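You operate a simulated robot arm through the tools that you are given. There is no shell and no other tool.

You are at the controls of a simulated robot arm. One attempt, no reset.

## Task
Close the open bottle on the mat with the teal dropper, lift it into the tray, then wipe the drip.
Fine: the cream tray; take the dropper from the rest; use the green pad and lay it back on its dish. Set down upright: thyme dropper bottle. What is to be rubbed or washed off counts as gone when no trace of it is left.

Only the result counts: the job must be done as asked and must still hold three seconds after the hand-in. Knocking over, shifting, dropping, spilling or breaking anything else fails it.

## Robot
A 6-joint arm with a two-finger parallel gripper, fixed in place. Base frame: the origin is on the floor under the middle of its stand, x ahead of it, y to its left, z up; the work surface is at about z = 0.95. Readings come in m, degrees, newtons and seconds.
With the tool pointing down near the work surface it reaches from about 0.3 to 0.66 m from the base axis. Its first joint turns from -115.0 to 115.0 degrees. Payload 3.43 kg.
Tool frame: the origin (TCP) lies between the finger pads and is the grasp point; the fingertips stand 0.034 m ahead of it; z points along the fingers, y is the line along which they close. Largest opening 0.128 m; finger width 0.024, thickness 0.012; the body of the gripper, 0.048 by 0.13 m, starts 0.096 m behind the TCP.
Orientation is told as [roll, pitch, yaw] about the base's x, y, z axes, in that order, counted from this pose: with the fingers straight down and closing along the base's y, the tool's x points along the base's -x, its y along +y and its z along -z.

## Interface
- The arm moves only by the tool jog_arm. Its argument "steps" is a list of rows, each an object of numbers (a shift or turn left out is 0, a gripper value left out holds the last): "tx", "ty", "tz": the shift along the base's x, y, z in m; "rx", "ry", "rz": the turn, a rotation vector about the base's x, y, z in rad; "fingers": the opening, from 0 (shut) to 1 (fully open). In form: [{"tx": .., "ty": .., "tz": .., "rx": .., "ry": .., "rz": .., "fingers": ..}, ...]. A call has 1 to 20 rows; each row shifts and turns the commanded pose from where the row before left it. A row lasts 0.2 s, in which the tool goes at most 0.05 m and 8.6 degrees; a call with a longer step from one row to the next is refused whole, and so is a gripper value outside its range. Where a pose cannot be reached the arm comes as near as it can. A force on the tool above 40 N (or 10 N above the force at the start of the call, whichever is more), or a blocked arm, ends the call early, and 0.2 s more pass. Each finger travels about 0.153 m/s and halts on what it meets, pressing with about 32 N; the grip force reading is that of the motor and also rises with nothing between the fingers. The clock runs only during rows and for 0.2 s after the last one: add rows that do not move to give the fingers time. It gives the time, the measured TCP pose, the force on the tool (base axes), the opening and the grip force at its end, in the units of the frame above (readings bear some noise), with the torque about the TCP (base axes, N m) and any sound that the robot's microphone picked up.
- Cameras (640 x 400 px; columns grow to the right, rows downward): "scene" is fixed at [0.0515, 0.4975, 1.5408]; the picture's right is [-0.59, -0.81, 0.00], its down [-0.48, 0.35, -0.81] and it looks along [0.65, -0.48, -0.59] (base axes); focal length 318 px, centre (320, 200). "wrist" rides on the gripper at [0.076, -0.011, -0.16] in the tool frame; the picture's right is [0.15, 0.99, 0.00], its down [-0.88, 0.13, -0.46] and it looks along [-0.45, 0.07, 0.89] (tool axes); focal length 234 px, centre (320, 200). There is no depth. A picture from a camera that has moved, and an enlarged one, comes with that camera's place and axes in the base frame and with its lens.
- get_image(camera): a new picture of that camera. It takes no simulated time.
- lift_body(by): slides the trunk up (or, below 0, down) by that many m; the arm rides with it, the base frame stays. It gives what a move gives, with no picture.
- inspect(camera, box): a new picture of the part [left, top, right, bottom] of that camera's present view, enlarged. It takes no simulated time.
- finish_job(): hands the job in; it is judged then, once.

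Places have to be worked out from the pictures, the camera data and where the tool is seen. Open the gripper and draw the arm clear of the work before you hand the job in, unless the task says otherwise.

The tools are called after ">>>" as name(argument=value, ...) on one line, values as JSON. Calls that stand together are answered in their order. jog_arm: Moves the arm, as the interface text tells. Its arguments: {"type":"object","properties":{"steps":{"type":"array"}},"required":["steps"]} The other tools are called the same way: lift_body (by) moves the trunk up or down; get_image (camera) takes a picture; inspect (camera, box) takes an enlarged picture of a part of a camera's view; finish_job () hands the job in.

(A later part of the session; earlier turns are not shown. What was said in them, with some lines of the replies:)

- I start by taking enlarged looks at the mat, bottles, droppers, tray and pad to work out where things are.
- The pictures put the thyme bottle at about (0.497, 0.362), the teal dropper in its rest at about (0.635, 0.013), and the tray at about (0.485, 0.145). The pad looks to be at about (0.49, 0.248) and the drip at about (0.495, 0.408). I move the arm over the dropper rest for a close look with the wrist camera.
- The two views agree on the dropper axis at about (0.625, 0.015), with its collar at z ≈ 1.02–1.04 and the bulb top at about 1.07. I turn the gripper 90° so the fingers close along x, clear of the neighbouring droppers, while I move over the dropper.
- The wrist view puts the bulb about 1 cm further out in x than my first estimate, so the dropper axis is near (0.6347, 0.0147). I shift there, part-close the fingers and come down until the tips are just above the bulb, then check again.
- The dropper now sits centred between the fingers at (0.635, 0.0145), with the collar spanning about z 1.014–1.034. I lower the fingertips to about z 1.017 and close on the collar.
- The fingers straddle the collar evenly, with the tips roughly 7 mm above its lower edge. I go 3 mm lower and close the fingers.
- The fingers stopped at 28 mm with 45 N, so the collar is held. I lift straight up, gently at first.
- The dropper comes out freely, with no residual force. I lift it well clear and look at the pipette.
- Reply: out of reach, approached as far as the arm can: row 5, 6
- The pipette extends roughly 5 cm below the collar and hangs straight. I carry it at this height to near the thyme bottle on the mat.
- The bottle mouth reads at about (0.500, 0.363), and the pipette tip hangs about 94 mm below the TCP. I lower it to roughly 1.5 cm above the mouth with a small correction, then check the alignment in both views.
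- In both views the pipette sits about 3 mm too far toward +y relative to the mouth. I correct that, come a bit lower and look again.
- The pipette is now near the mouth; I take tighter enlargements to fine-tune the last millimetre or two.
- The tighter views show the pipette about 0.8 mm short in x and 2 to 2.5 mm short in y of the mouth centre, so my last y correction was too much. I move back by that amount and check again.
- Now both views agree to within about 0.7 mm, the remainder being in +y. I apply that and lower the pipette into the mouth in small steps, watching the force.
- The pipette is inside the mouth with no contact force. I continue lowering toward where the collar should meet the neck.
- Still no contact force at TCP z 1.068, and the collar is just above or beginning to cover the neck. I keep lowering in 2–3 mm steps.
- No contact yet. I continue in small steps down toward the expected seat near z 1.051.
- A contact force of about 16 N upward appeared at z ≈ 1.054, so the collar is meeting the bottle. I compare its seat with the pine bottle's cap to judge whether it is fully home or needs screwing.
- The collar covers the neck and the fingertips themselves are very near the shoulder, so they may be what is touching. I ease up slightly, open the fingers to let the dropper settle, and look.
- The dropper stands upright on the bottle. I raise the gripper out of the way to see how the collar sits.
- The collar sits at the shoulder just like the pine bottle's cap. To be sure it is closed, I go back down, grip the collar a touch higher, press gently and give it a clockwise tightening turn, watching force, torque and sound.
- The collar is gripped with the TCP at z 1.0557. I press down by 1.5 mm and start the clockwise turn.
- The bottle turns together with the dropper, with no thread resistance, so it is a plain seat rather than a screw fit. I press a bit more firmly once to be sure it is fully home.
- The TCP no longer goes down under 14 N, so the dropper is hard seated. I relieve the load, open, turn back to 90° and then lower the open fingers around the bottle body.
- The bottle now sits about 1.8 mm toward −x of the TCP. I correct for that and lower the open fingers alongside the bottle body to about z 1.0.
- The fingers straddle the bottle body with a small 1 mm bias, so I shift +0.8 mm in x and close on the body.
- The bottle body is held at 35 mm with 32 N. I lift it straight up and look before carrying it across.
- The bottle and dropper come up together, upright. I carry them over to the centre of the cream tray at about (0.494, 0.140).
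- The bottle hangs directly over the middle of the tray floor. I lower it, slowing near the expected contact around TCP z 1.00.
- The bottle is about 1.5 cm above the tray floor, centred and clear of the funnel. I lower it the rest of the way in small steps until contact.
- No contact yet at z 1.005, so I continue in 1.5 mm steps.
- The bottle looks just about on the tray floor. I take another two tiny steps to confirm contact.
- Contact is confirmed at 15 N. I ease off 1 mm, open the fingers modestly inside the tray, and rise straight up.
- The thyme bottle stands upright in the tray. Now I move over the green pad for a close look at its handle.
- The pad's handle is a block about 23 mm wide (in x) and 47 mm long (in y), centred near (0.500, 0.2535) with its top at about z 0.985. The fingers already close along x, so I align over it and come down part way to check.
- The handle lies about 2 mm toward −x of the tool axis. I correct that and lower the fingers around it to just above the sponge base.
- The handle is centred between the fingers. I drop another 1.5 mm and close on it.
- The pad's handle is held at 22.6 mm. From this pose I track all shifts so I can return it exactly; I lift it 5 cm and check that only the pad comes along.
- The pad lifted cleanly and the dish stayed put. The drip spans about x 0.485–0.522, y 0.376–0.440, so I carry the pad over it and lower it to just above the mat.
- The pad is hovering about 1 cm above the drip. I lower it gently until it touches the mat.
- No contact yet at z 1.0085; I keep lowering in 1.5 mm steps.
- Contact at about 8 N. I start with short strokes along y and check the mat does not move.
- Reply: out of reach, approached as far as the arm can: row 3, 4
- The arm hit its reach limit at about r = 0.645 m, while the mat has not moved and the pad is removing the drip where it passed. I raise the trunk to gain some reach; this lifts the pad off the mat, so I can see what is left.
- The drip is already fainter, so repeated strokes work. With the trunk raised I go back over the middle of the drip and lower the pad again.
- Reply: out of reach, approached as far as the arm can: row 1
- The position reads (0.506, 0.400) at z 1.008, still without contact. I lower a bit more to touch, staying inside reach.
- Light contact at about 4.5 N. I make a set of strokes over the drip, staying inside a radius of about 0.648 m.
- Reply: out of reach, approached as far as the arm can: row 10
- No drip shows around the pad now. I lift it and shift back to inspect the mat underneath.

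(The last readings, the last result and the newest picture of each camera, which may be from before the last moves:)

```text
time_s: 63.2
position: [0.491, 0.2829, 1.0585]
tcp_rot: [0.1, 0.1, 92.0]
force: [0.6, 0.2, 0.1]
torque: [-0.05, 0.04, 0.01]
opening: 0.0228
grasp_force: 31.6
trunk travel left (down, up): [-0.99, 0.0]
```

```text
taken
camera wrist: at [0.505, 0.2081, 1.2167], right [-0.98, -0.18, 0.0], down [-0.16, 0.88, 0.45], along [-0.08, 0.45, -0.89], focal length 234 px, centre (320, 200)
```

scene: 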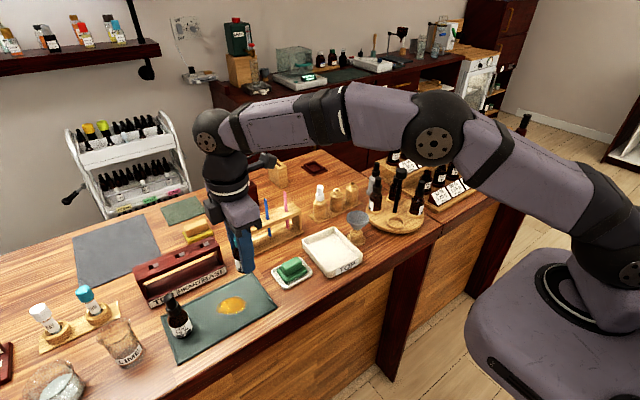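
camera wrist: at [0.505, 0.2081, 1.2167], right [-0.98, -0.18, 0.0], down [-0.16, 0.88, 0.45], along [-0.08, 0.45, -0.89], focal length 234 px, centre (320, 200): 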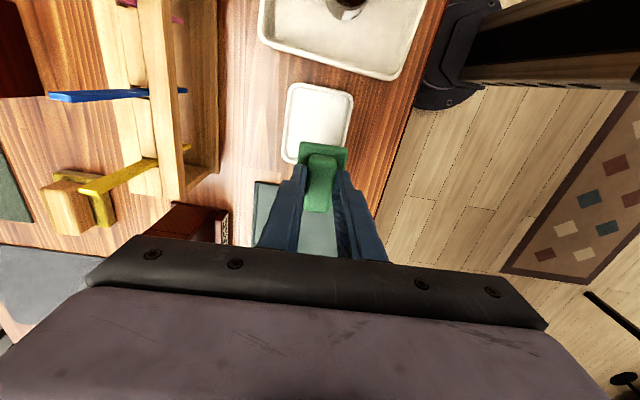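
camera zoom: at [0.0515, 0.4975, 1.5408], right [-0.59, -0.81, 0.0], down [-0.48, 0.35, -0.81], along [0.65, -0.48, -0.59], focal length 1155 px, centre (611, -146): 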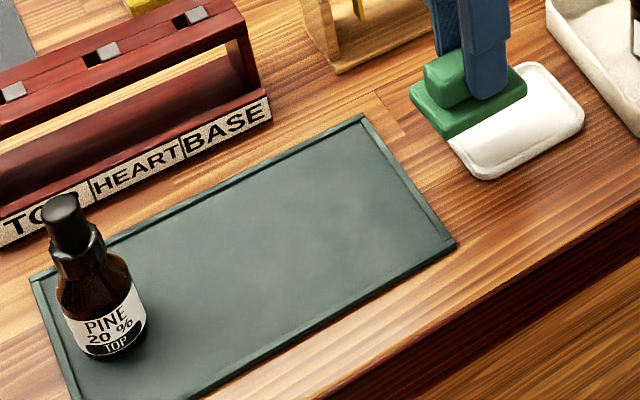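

The drip looks gone from here; I zoom in hard on that part of the mat to look for any faint trace.

>>> inspect(camera="scene", box=[205, 280, 265, 330])

>>> inspect(camera="scene", box=[220, 290, 250, 315])

```text
8.00 times, centred on (235, 305) of scene
camera zoom: at [0.0515, 0.4975, 1.5408], right [-0.59, -0.81, 0.0], down [-0.48, 0.35, -0.81], along [0.65, -0.48, -0.59], focal length 2540 px, centre (1000, -640)
```

zoom: 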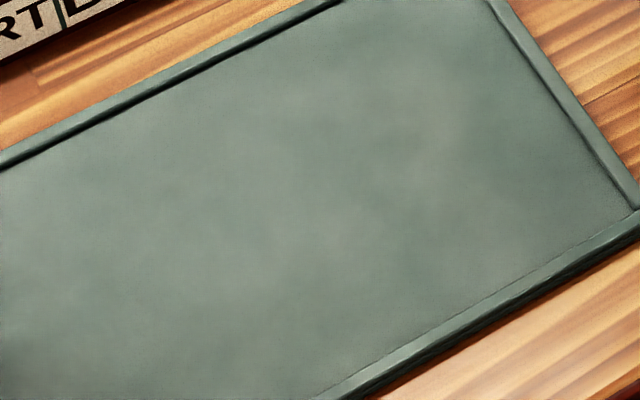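

```text
16.00 times, centred on (235, 302) of scene
camera zoom: at [0.0515, 0.4975, 1.5408], right [-0.59, -0.81, 0.0], down [-0.48, 0.35, -0.81], along [0.65, -0.48, -0.59], focal length 5080 px, centre (1680, -1440)
```

zoom: 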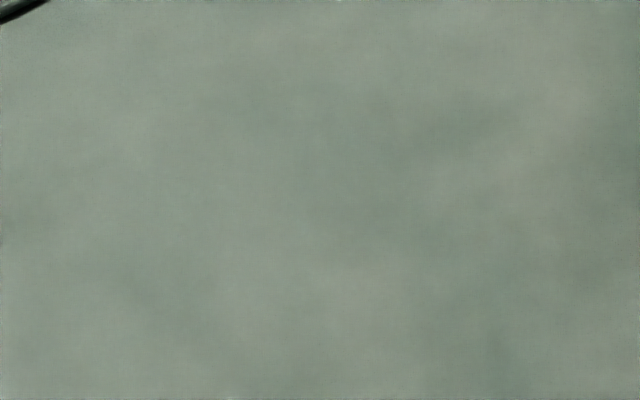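

No visible trace, but to be safe against a residue too faint to see, I make one more wiping pass over the whole area.

>>> jog_arm(steps=[{"ty": 0.03, "tx": 0.003}, {"ty": 0.04, "tx": 0.003}, {"ty": 0.032, "tx": 0.003}, {"tz": -0.02}, {"tz": -0.02}, {"tz": -0.007}, {"tz": -0.003}, {}])

>>> jog_arm(steps=[{"tz": -0.0015}, {"tz": -0.0015}, {}])

```text
time_s: 65.0
position: [0.4994, 0.385, 1.0071]
tcp_rot: [0.1, 0.1, 92.0]
force: [0.4, 0.3, 0.0]
torque: [0.0, 0.01, -0.01]
opening: 0.0228
grasp_force: 31.9
trunk travel left (down, up): [-0.99, 0.0]
```

```text
time_s: 65.8
position: [0.4987, 0.3836, 1.0056]
tcp_rot: [0.0, -0.1, 92.0]
force: [1.3, -1.4, 8.0]
torque: [-0.06, -0.01, 0.02]
opening: 0.0229
grasp_force: 32.0
trunk travel left (down, up): [-0.99, 0.0]
```

Contact at 8 N. I run a second set of overlapping strokes, again keeping within reach.

>>> jog_arm(steps=[{"tx": 0.01}, {"ty": 0.008}, {"tx": -0.01}, {"tx": -0.01}, {"ty": 0.01}, {"ty": 0.01}, {"tx": -0.002, "ty": 0.006}, {"tx": 0.006, "ty": -0.006}, {"ty": -0.01}, {"tx": 0.008}, {"tx": 0.004, "ty": -0.006}, {"ty": -0.01}, {"tx": -0.01}, {"tx": -0.005}, {"ty": 0.01}, {"ty": 0.012}, {"tx": 0.006, "ty": -0.002}, {"ty": -0.012}, {}])

>>> inspect(camera="scene", box=[140, 240, 300, 370])

```text
time_s: 69.8
position: [0.493, 0.3977, 1.0064]
tcp_rot: [-0.1, -0.2, 92.1]
force: [-7.6, 10.9, 19.3]
torque: [0.36, 0.32, -0.12]
opening: 0.0227
grasp_force: 32.2
trunk travel left (down, up): [-0.99, 0.0]
```

```text
3.08 times, centred on (220, 305) of scene
camera zoom: at [0.0515, 0.4975, 1.5408], right [-0.59, -0.81, 0.0], down [-0.48, 0.35, -0.81], along [0.65, -0.48, -0.59], focal length 977 px, centre (628, -123)
```

zoom: 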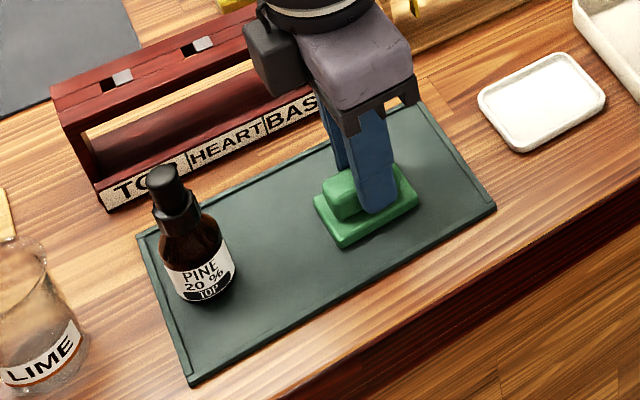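

The mat and pine bottle have not moved. I lift off and bring the pad back toward its dish, checking how it sits in the grip.

>>> jog_arm(steps=[{"tz": 0.01}, {"tz": 0.02, "ty": -0.02}, {"tz": 0.022, "ty": -0.03}, {"ty": -0.04}, {"ty": -0.04}, {"ty": -0.0157, "tx": 0.006}, {}, {}])

>>> get_image(camera="wrist")

>>> inspect(camera="wrist", box=[240, 80, 400, 220])

>>> inspect(camera="scene", box=[200, 230, 340, 340])

```text
time_s: 71.6
position: [0.5006, 0.2482, 1.0545]
tcp_rot: [0.1, 0.1, 91.9]
force: [0.3, -0.2, -0.8]
torque: [-0.02, 0.02, -0.01]
opening: 0.0231
grasp_force: 31.9
trunk travel left (down, up): [-0.99, 0.0]
```

```text
taken
camera wrist: at [0.5151, 0.1735, 1.2135], right [-0.98, -0.18, 0.0], down [-0.16, 0.88, 0.45], along [-0.08, 0.45, -0.89], focal length 234 px, centre (320, 200)
```

wrist: 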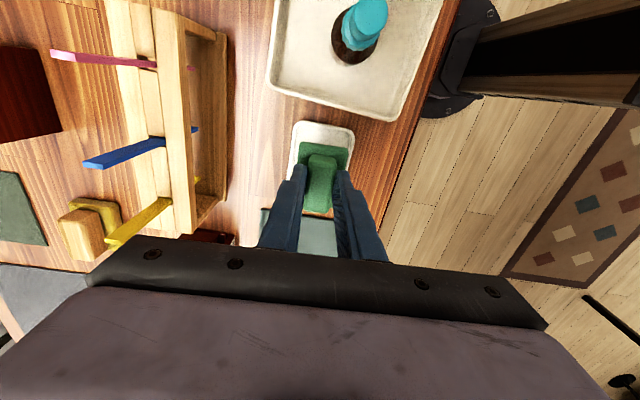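

```text
2.86 times, centred on (320, 150) of wrist
camera zoom: at [0.5151, 0.1735, 1.2135], right [-0.98, -0.18, 0.0], down [-0.16, 0.88, 0.45], along [-0.08, 0.45, -0.89], focal length 669 px, centre (320, 343)
```

zoom: 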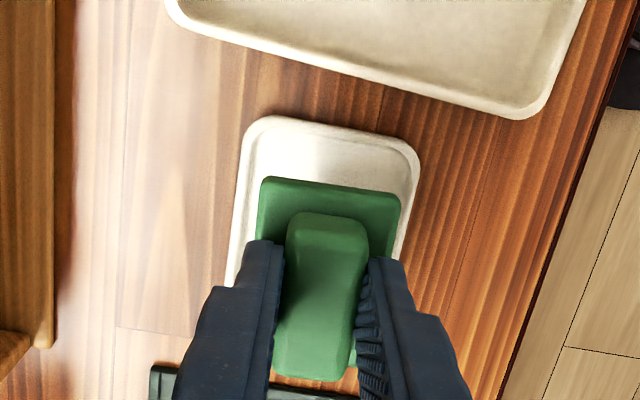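

```text
3.64 times, centred on (270, 285) of scene
camera zoom: at [0.0515, 0.4975, 1.5408], right [-0.59, -0.81, 0.0], down [-0.48, 0.35, -0.81], along [0.65, -0.48, -0.59], focal length 1155 px, centre (502, -109)
```

zoom: 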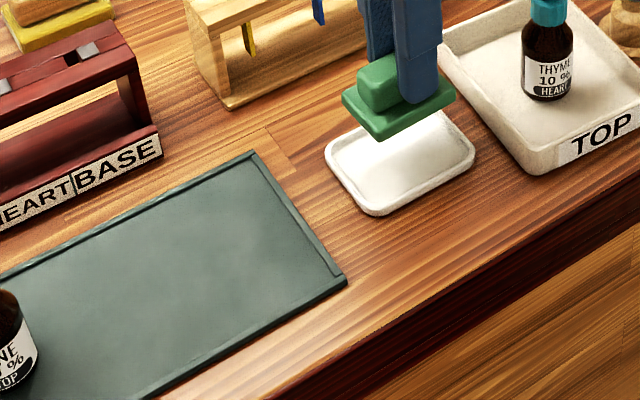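

The mat looks clean. I compare the pad's position in the grip with the picture at pick-up, and zoom on the mat once more for traces.

>>> inspect(camera="wrist", box=[240, 100, 400, 220])

>>> inspect(camera="scene", box=[195, 275, 275, 335])

>>> inspect(camera="scene", box=[260, 240, 330, 300])

```text
3.33 times, centred on (320, 160) of wrist
camera zoom: at [0.5151, 0.1735, 1.2135], right [-0.98, -0.18, 0.0], down [-0.16, 0.88, 0.45], along [-0.08, 0.45, -0.89], focal length 781 px, centre (320, 333)
```

zoom: 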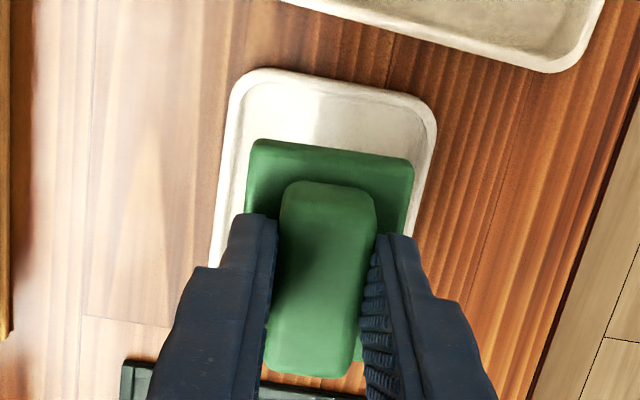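

```text
6.67 times, centred on (235, 305) of scene
camera zoom: at [0.0515, 0.4975, 1.5408], right [-0.59, -0.81, 0.0], down [-0.48, 0.35, -0.81], along [0.65, -0.48, -0.59], focal length 2117 px, centre (887, -500)
```

zoom: 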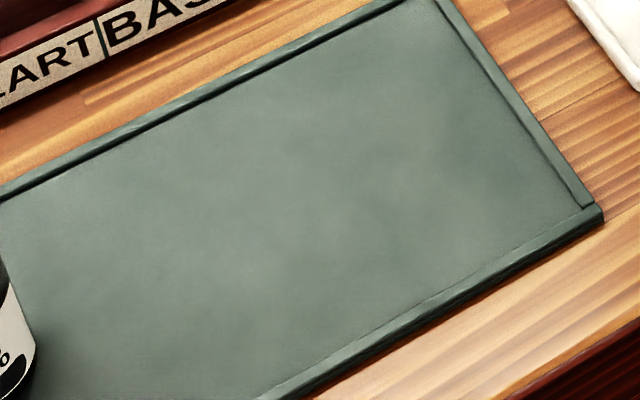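

```text
6.67 times, centred on (295, 270) of scene
camera zoom: at [0.0515, 0.4975, 1.5408], right [-0.59, -0.81, 0.0], down [-0.48, 0.35, -0.81], along [0.65, -0.48, -0.59], focal length 2117 px, centre (487, -267)
```

zoom: 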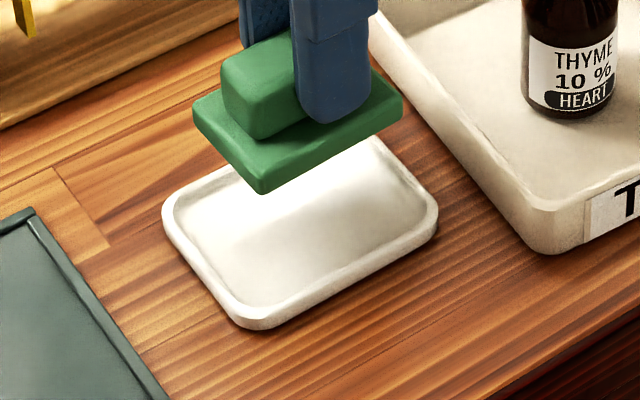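

The pad sits unchanged in the grip and is about 4 mm short in y of its original spot. I shift back over the dish, lower it and look before the final touch.

>>> jog_arm(steps=[{"tx": -0.0015, "ty": 0.004}, {"tz": -0.015}, {"tz": -0.015}, {"tz": -0.01}, {}, {}])

>>> inspect(camera="wrist", box=[240, 100, 400, 220])

>>> inspect(camera="scene", box=[260, 240, 330, 300])

```text
time_s: 73.0
position: [0.5011, 0.2533, 1.0156]
tcp_rot: [0.2, 0.1, 92.0]
force: [0.5, 0.5, -0.8]
torque: [0.0, -0.02, 0.01]
opening: 0.0228
grasp_force: 32.2
trunk travel left (down, up): [-0.99, 0.0]
```

```text
3.33 times, centred on (320, 160) of wrist
camera zoom: at [0.5156, 0.1784, 1.174], right [-0.98, -0.18, 0.0], down [-0.16, 0.88, 0.45], along [-0.08, 0.45, -0.89], focal length 781 px, centre (320, 333)
```

zoom: 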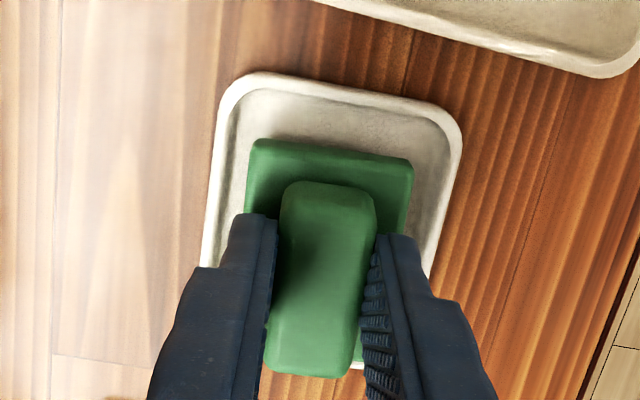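

```text
6.67 times, centred on (295, 270) of scene
camera zoom: at [0.0515, 0.4975, 1.5408], right [-0.59, -0.81, 0.0], down [-0.48, 0.35, -0.81], along [0.65, -0.48, -0.59], focal length 2117 px, centre (487, -267)
```

zoom: 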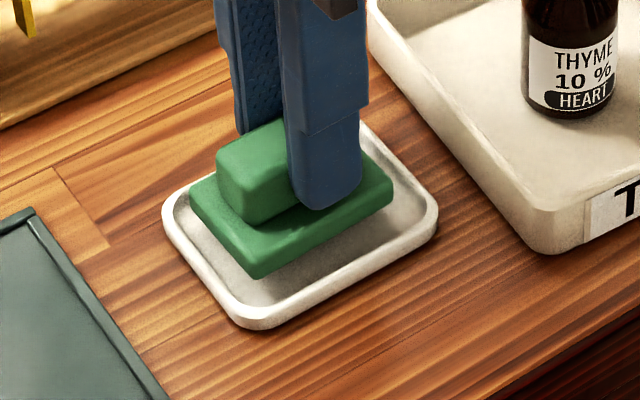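

The pad hovers squarely over the dish, within a millimetre or so of its original place. I make a 1 mm trim and lower it to contact.

>>> jog_arm(steps=[{"tx": -0.001, "ty": -0.001}, {"tz": -0.004}, {"tz": -0.003}, {"tz": -0.0015}, {}])

```text
time_s: 74.2
position: [0.498, 0.2529, 1.0076]
tcp_rot: [0.1, 0.1, 92.0]
force: [0.7, -0.4, -0.8]
torque: [-0.02, 0.02, 0.04]
opening: 0.0229
grasp_force: 32.4
trunk travel left (down, up): [-0.99, 0.0]
```

Still no contact at 1.0076; two more 1 mm steps.

>>> jog_arm(steps=[{"tz": -0.001}, {"tz": -0.001}, {}])

>>> inspect(camera="scene", box=[260, 240, 330, 300])

```text
time_s: 75.0
position: [0.4994, 0.2536, 1.0056]
tcp_rot: [-0.2, 0.0, 92.0]
force: [-1.0, 0.7, 15.9]
torque: [0.07, 0.13, 0.0]
opening: 0.0228
grasp_force: 31.9
trunk travel left (down, up): [-0.99, 0.0]
```

```text
6.67 times, centred on (295, 270) of scene
camera zoom: at [0.0515, 0.4975, 1.5408], right [-0.59, -0.81, 0.0], down [-0.48, 0.35, -0.81], along [0.65, -0.48, -0.59], focal length 2117 px, centre (487, -267)
```

zoom: 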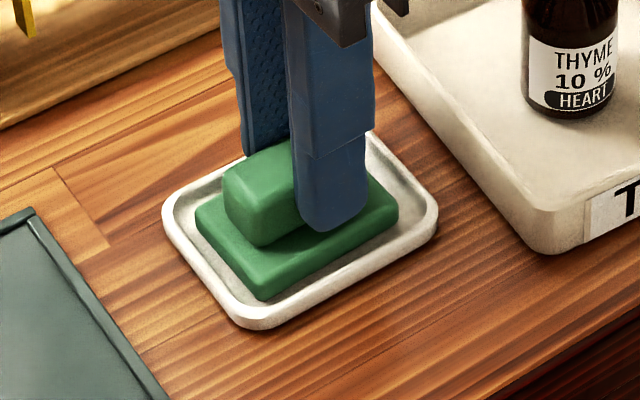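

The pad is down in its dish. I ease off, open the fingers and rise straight up.

>>> jog_arm(steps=[{"tz": 0.001}, {"fingers": 0.3}, {"fingers": 0.5}, {}, {"tz": 0.015}, {"tz": 0.03}, {"tz": 0.04}, {"tz": 0.03}, {}])

>>> inspect(camera="scene", box=[250, 230, 350, 310])

>>> get_image(camera="wrist")

```text
time_s: 77.0
position: [0.4985, 0.2534, 1.1172]
tcp_rot: [0.2, 0.1, 92.0]
force: [-0.3, 0.6, -0.4]
torque: [0.02, 0.02, -0.05]
opening: 0.0643
grasp_force: 0.1
trunk travel left (down, up): [-0.99, 0.0]
```

```text
5.00 times, centred on (300, 270) of scene
camera zoom: at [0.0515, 0.4975, 1.5408], right [-0.59, -0.81, 0.0], down [-0.48, 0.35, -0.81], along [0.65, -0.48, -0.59], focal length 1588 px, centre (420, -150)
```

zoom: 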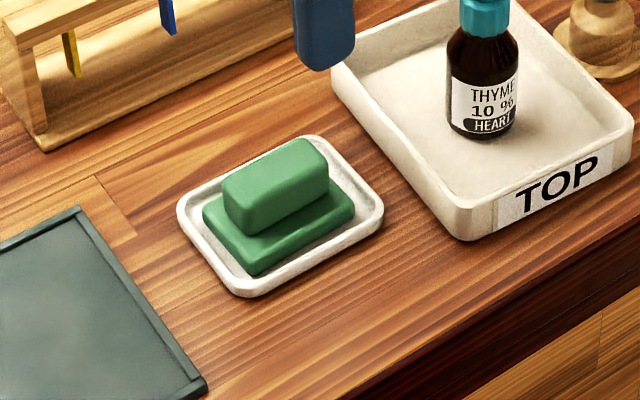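

```text
taken
camera wrist: at [0.5121, 0.1767, 1.2766], right [-0.98, -0.18, 0.0], down [-0.16, 0.88, 0.45], along [-0.08, 0.45, -0.89], focal length 234 px, centre (320, 200)
```

wrist: 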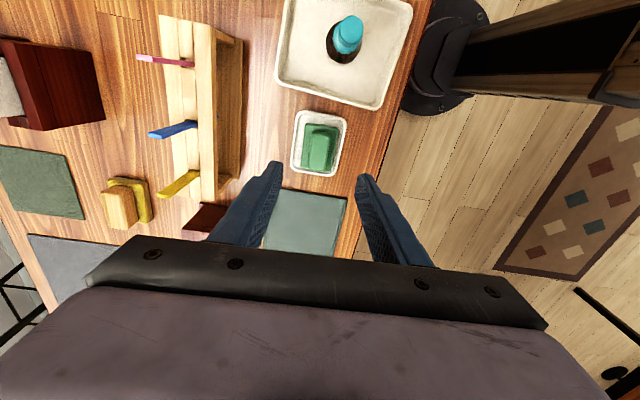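

The pad lies back on its dish. I move the open gripper over the mat to check the wiped area from above with the wrist camera.

>>> jog_arm(steps=[{"ty": 0.03, "tz": 0.01}, {"ty": 0.04, "tz": 0.01}, {"ty": 0.03}, {}])

>>> get_image(camera="wrist")

>>> inspect(camera="wrist", box=[260, 120, 380, 240])

>>> inspect(camera="scene", box=[205, 270, 275, 330])

```text
time_s: 78.0
position: [0.499, 0.3531, 1.1407]
tcp_rot: [0.1, 0.1, 92.1]
force: [-0.1, -0.3, -0.5]
torque: [-0.01, -0.02, 0.01]
opening: 0.064
grasp_force: 0.0
trunk travel left (down, up): [-0.99, 0.0]
```

```text
taken
camera wrist: at [0.5132, 0.278, 1.2999], right [-0.98, -0.18, 0.0], down [-0.16, 0.88, 0.45], along [-0.08, 0.45, -0.89], focal length 234 px, centre (320, 200)
```

wrist: 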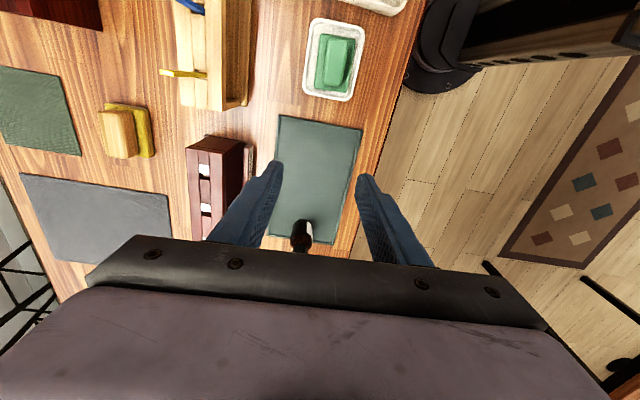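

```text
3.33 times, centred on (320, 180) of wrist
camera zoom: at [0.5132, 0.278, 1.2999], right [-0.98, -0.18, 0.0], down [-0.16, 0.88, 0.45], along [-0.08, 0.45, -0.89], focal length 781 px, centre (320, 267)
```

zoom: 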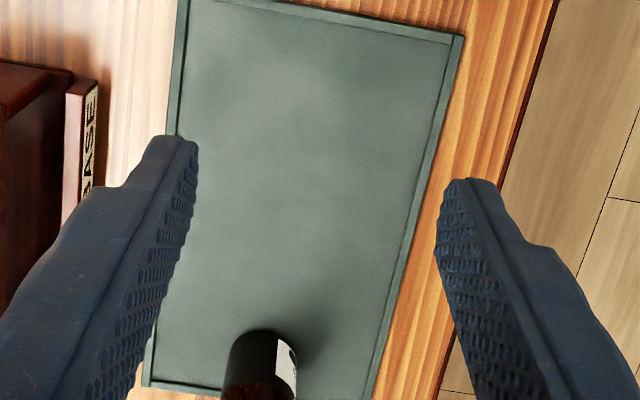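

```text
6.67 times, centred on (240, 300) of scene
camera zoom: at [0.0515, 0.4975, 1.5408], right [-0.59, -0.81, 0.0], down [-0.48, 0.35, -0.81], along [0.65, -0.48, -0.59], focal length 2117 px, centre (853, -467)
```

zoom: 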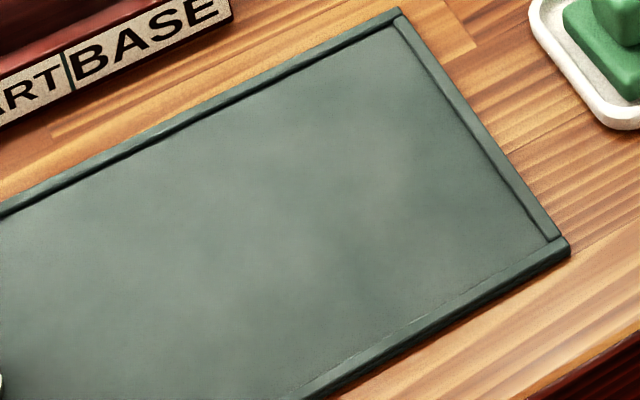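

The mat looks clean apart from its mottled texture. I enlarge the lighter patch and the former drip area once more in the wrist view to be certain, and check the bottle in the tray.

>>> inspect(camera="wrist", box=[285, 130, 345, 190])

>>> inspect(camera="scene", box=[300, 190, 370, 285])

>>> get_image(camera="scene")

```text
6.67 times, centred on (315, 160) of wrist
camera zoom: at [0.5132, 0.278, 1.2999], right [-0.98, -0.18, 0.0], down [-0.16, 0.88, 0.45], along [-0.08, 0.45, -0.89], focal length 1561 px, centre (353, 467)
```

zoom: 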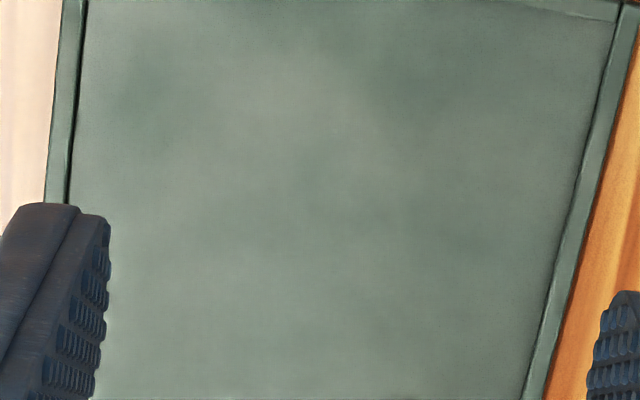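

```text
4.21 times, centred on (335, 238) of scene
camera zoom: at [0.0515, 0.4975, 1.5408], right [-0.59, -0.81, 0.0], down [-0.48, 0.35, -0.81], along [0.65, -0.48, -0.59], focal length 1337 px, centre (257, 42)
```

zoom: 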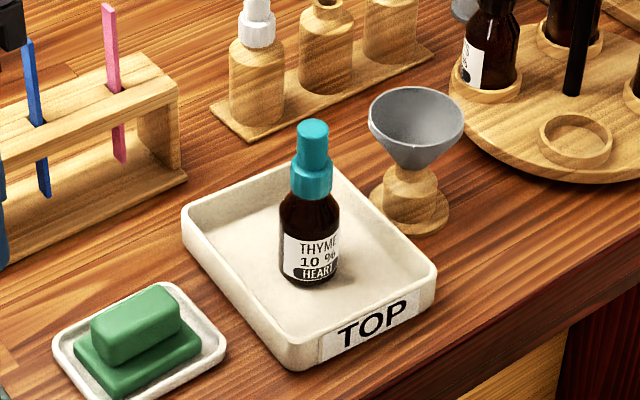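

```text
taken
```

scene: 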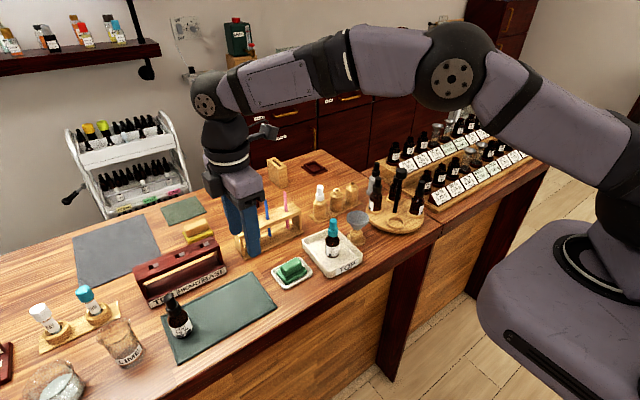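

Everything is in place: dropper seated, bottle upright in the tray, pad on its dish and mat clean. I open the gripper and draw the arm up and back, clear of the work.

>>> jog_arm(steps=[{"tz": 0.03, "tx": -0.01}, {"tz": 0.03, "tx": -0.02, "ty": -0.01}, {"tz": 0.03, "tx": -0.02, "ty": -0.02}, {"tz": 0.03, "tx": -0.02, "ty": -0.02, "fingers": 0.8}, {"tz": 0.03, "tx": -0.02, "ty": -0.02, "fingers": 1.0}, {"tz": 0.02, "tx": -0.01, "ty": -0.02}, {}, {}, {}])

>>> get_image(camera="scene")

>>> get_image(camera="wrist")

>>> inspect(camera="scene", box=[150, 220, 370, 370])

```text
time_s: 80.0
position: [0.3993, 0.2629, 1.31]
tcp_rot: [0.1, 0.0, 92.0]
force: [-0.4, 0.3, -0.7]
torque: [0.02, -0.02, 0.0]
opening: 0.1276
grasp_force: 0.0
trunk travel left (down, up): [-0.99, 0.0]
```

```text
taken
```

scene: 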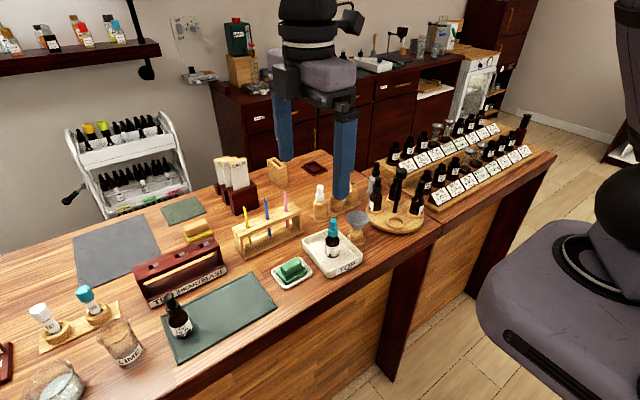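

```text
taken
camera wrist: at [0.4134, 0.1886, 1.4686], right [-0.98, -0.18, 0.0], down [-0.16, 0.88, 0.45], along [-0.08, 0.45, -0.89], focal length 234 px, centre (320, 200)
```

wrist: 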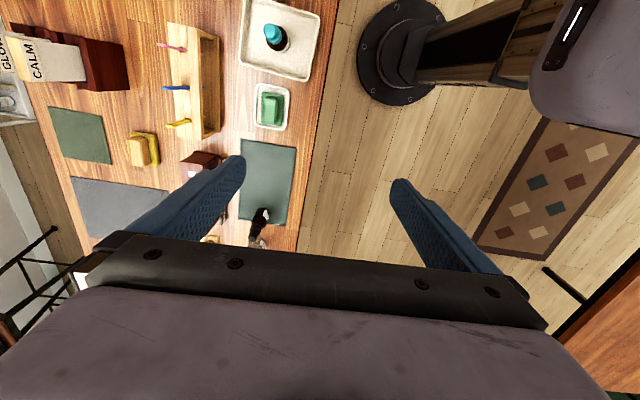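

```text
2.67 times, centred on (260, 295) of scene
camera zoom: at [0.0515, 0.4975, 1.5408], right [-0.59, -0.81, 0.0], down [-0.48, 0.35, -0.81], along [0.65, -0.48, -0.59], focal length 847 px, centre (480, -53)
```

zoom: 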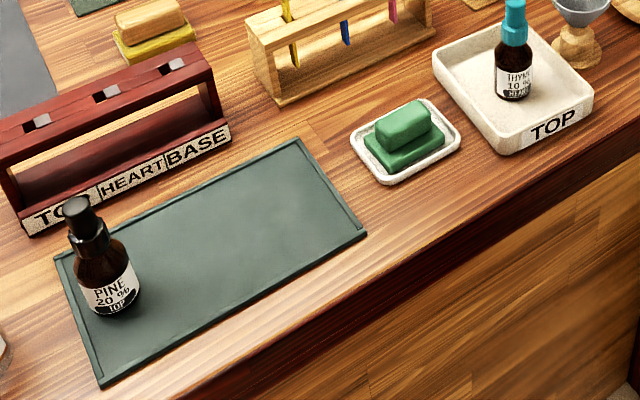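

The final views show the thyme bottle closed and upright in the cream tray, the pad on its dish and the mat clean. Nothing else has moved and the arm is clear with the gripper open, so I hand in the job.

>>> finish_job()

```text
The job is handed in.
```

I closed the thyme bottle with the teal dropper, set it in the cream tray, and wiped up the drip. I've handed the job in, but I haven't seen a verdict.

- **Dropper:** it came from the rest and sits hard against the bottle neck, as deep as the pine bottle's cap. It isn't screwed on: when I turned it, the bottle turned with it and I felt no thread.
- **Bottle:** it stands upright near the middle of the cream tray, moved there by lifting, not dragging.
- **Drip:** I went over it three times with the green pad. In close-ups from both cameras I could see no trace left, only the mat's own mottling. The far edge was close to the arm's reach limit, but the strokes covered it.
- **Pad:** it is back on its dish, within a couple of millimetres of where it started.

The mat, the pine bottle and everything else in view stayed in place. The gripper is open and the arm is clear of the work. I raised the trunk by 0.065 m while trying to gain reach and left it there.
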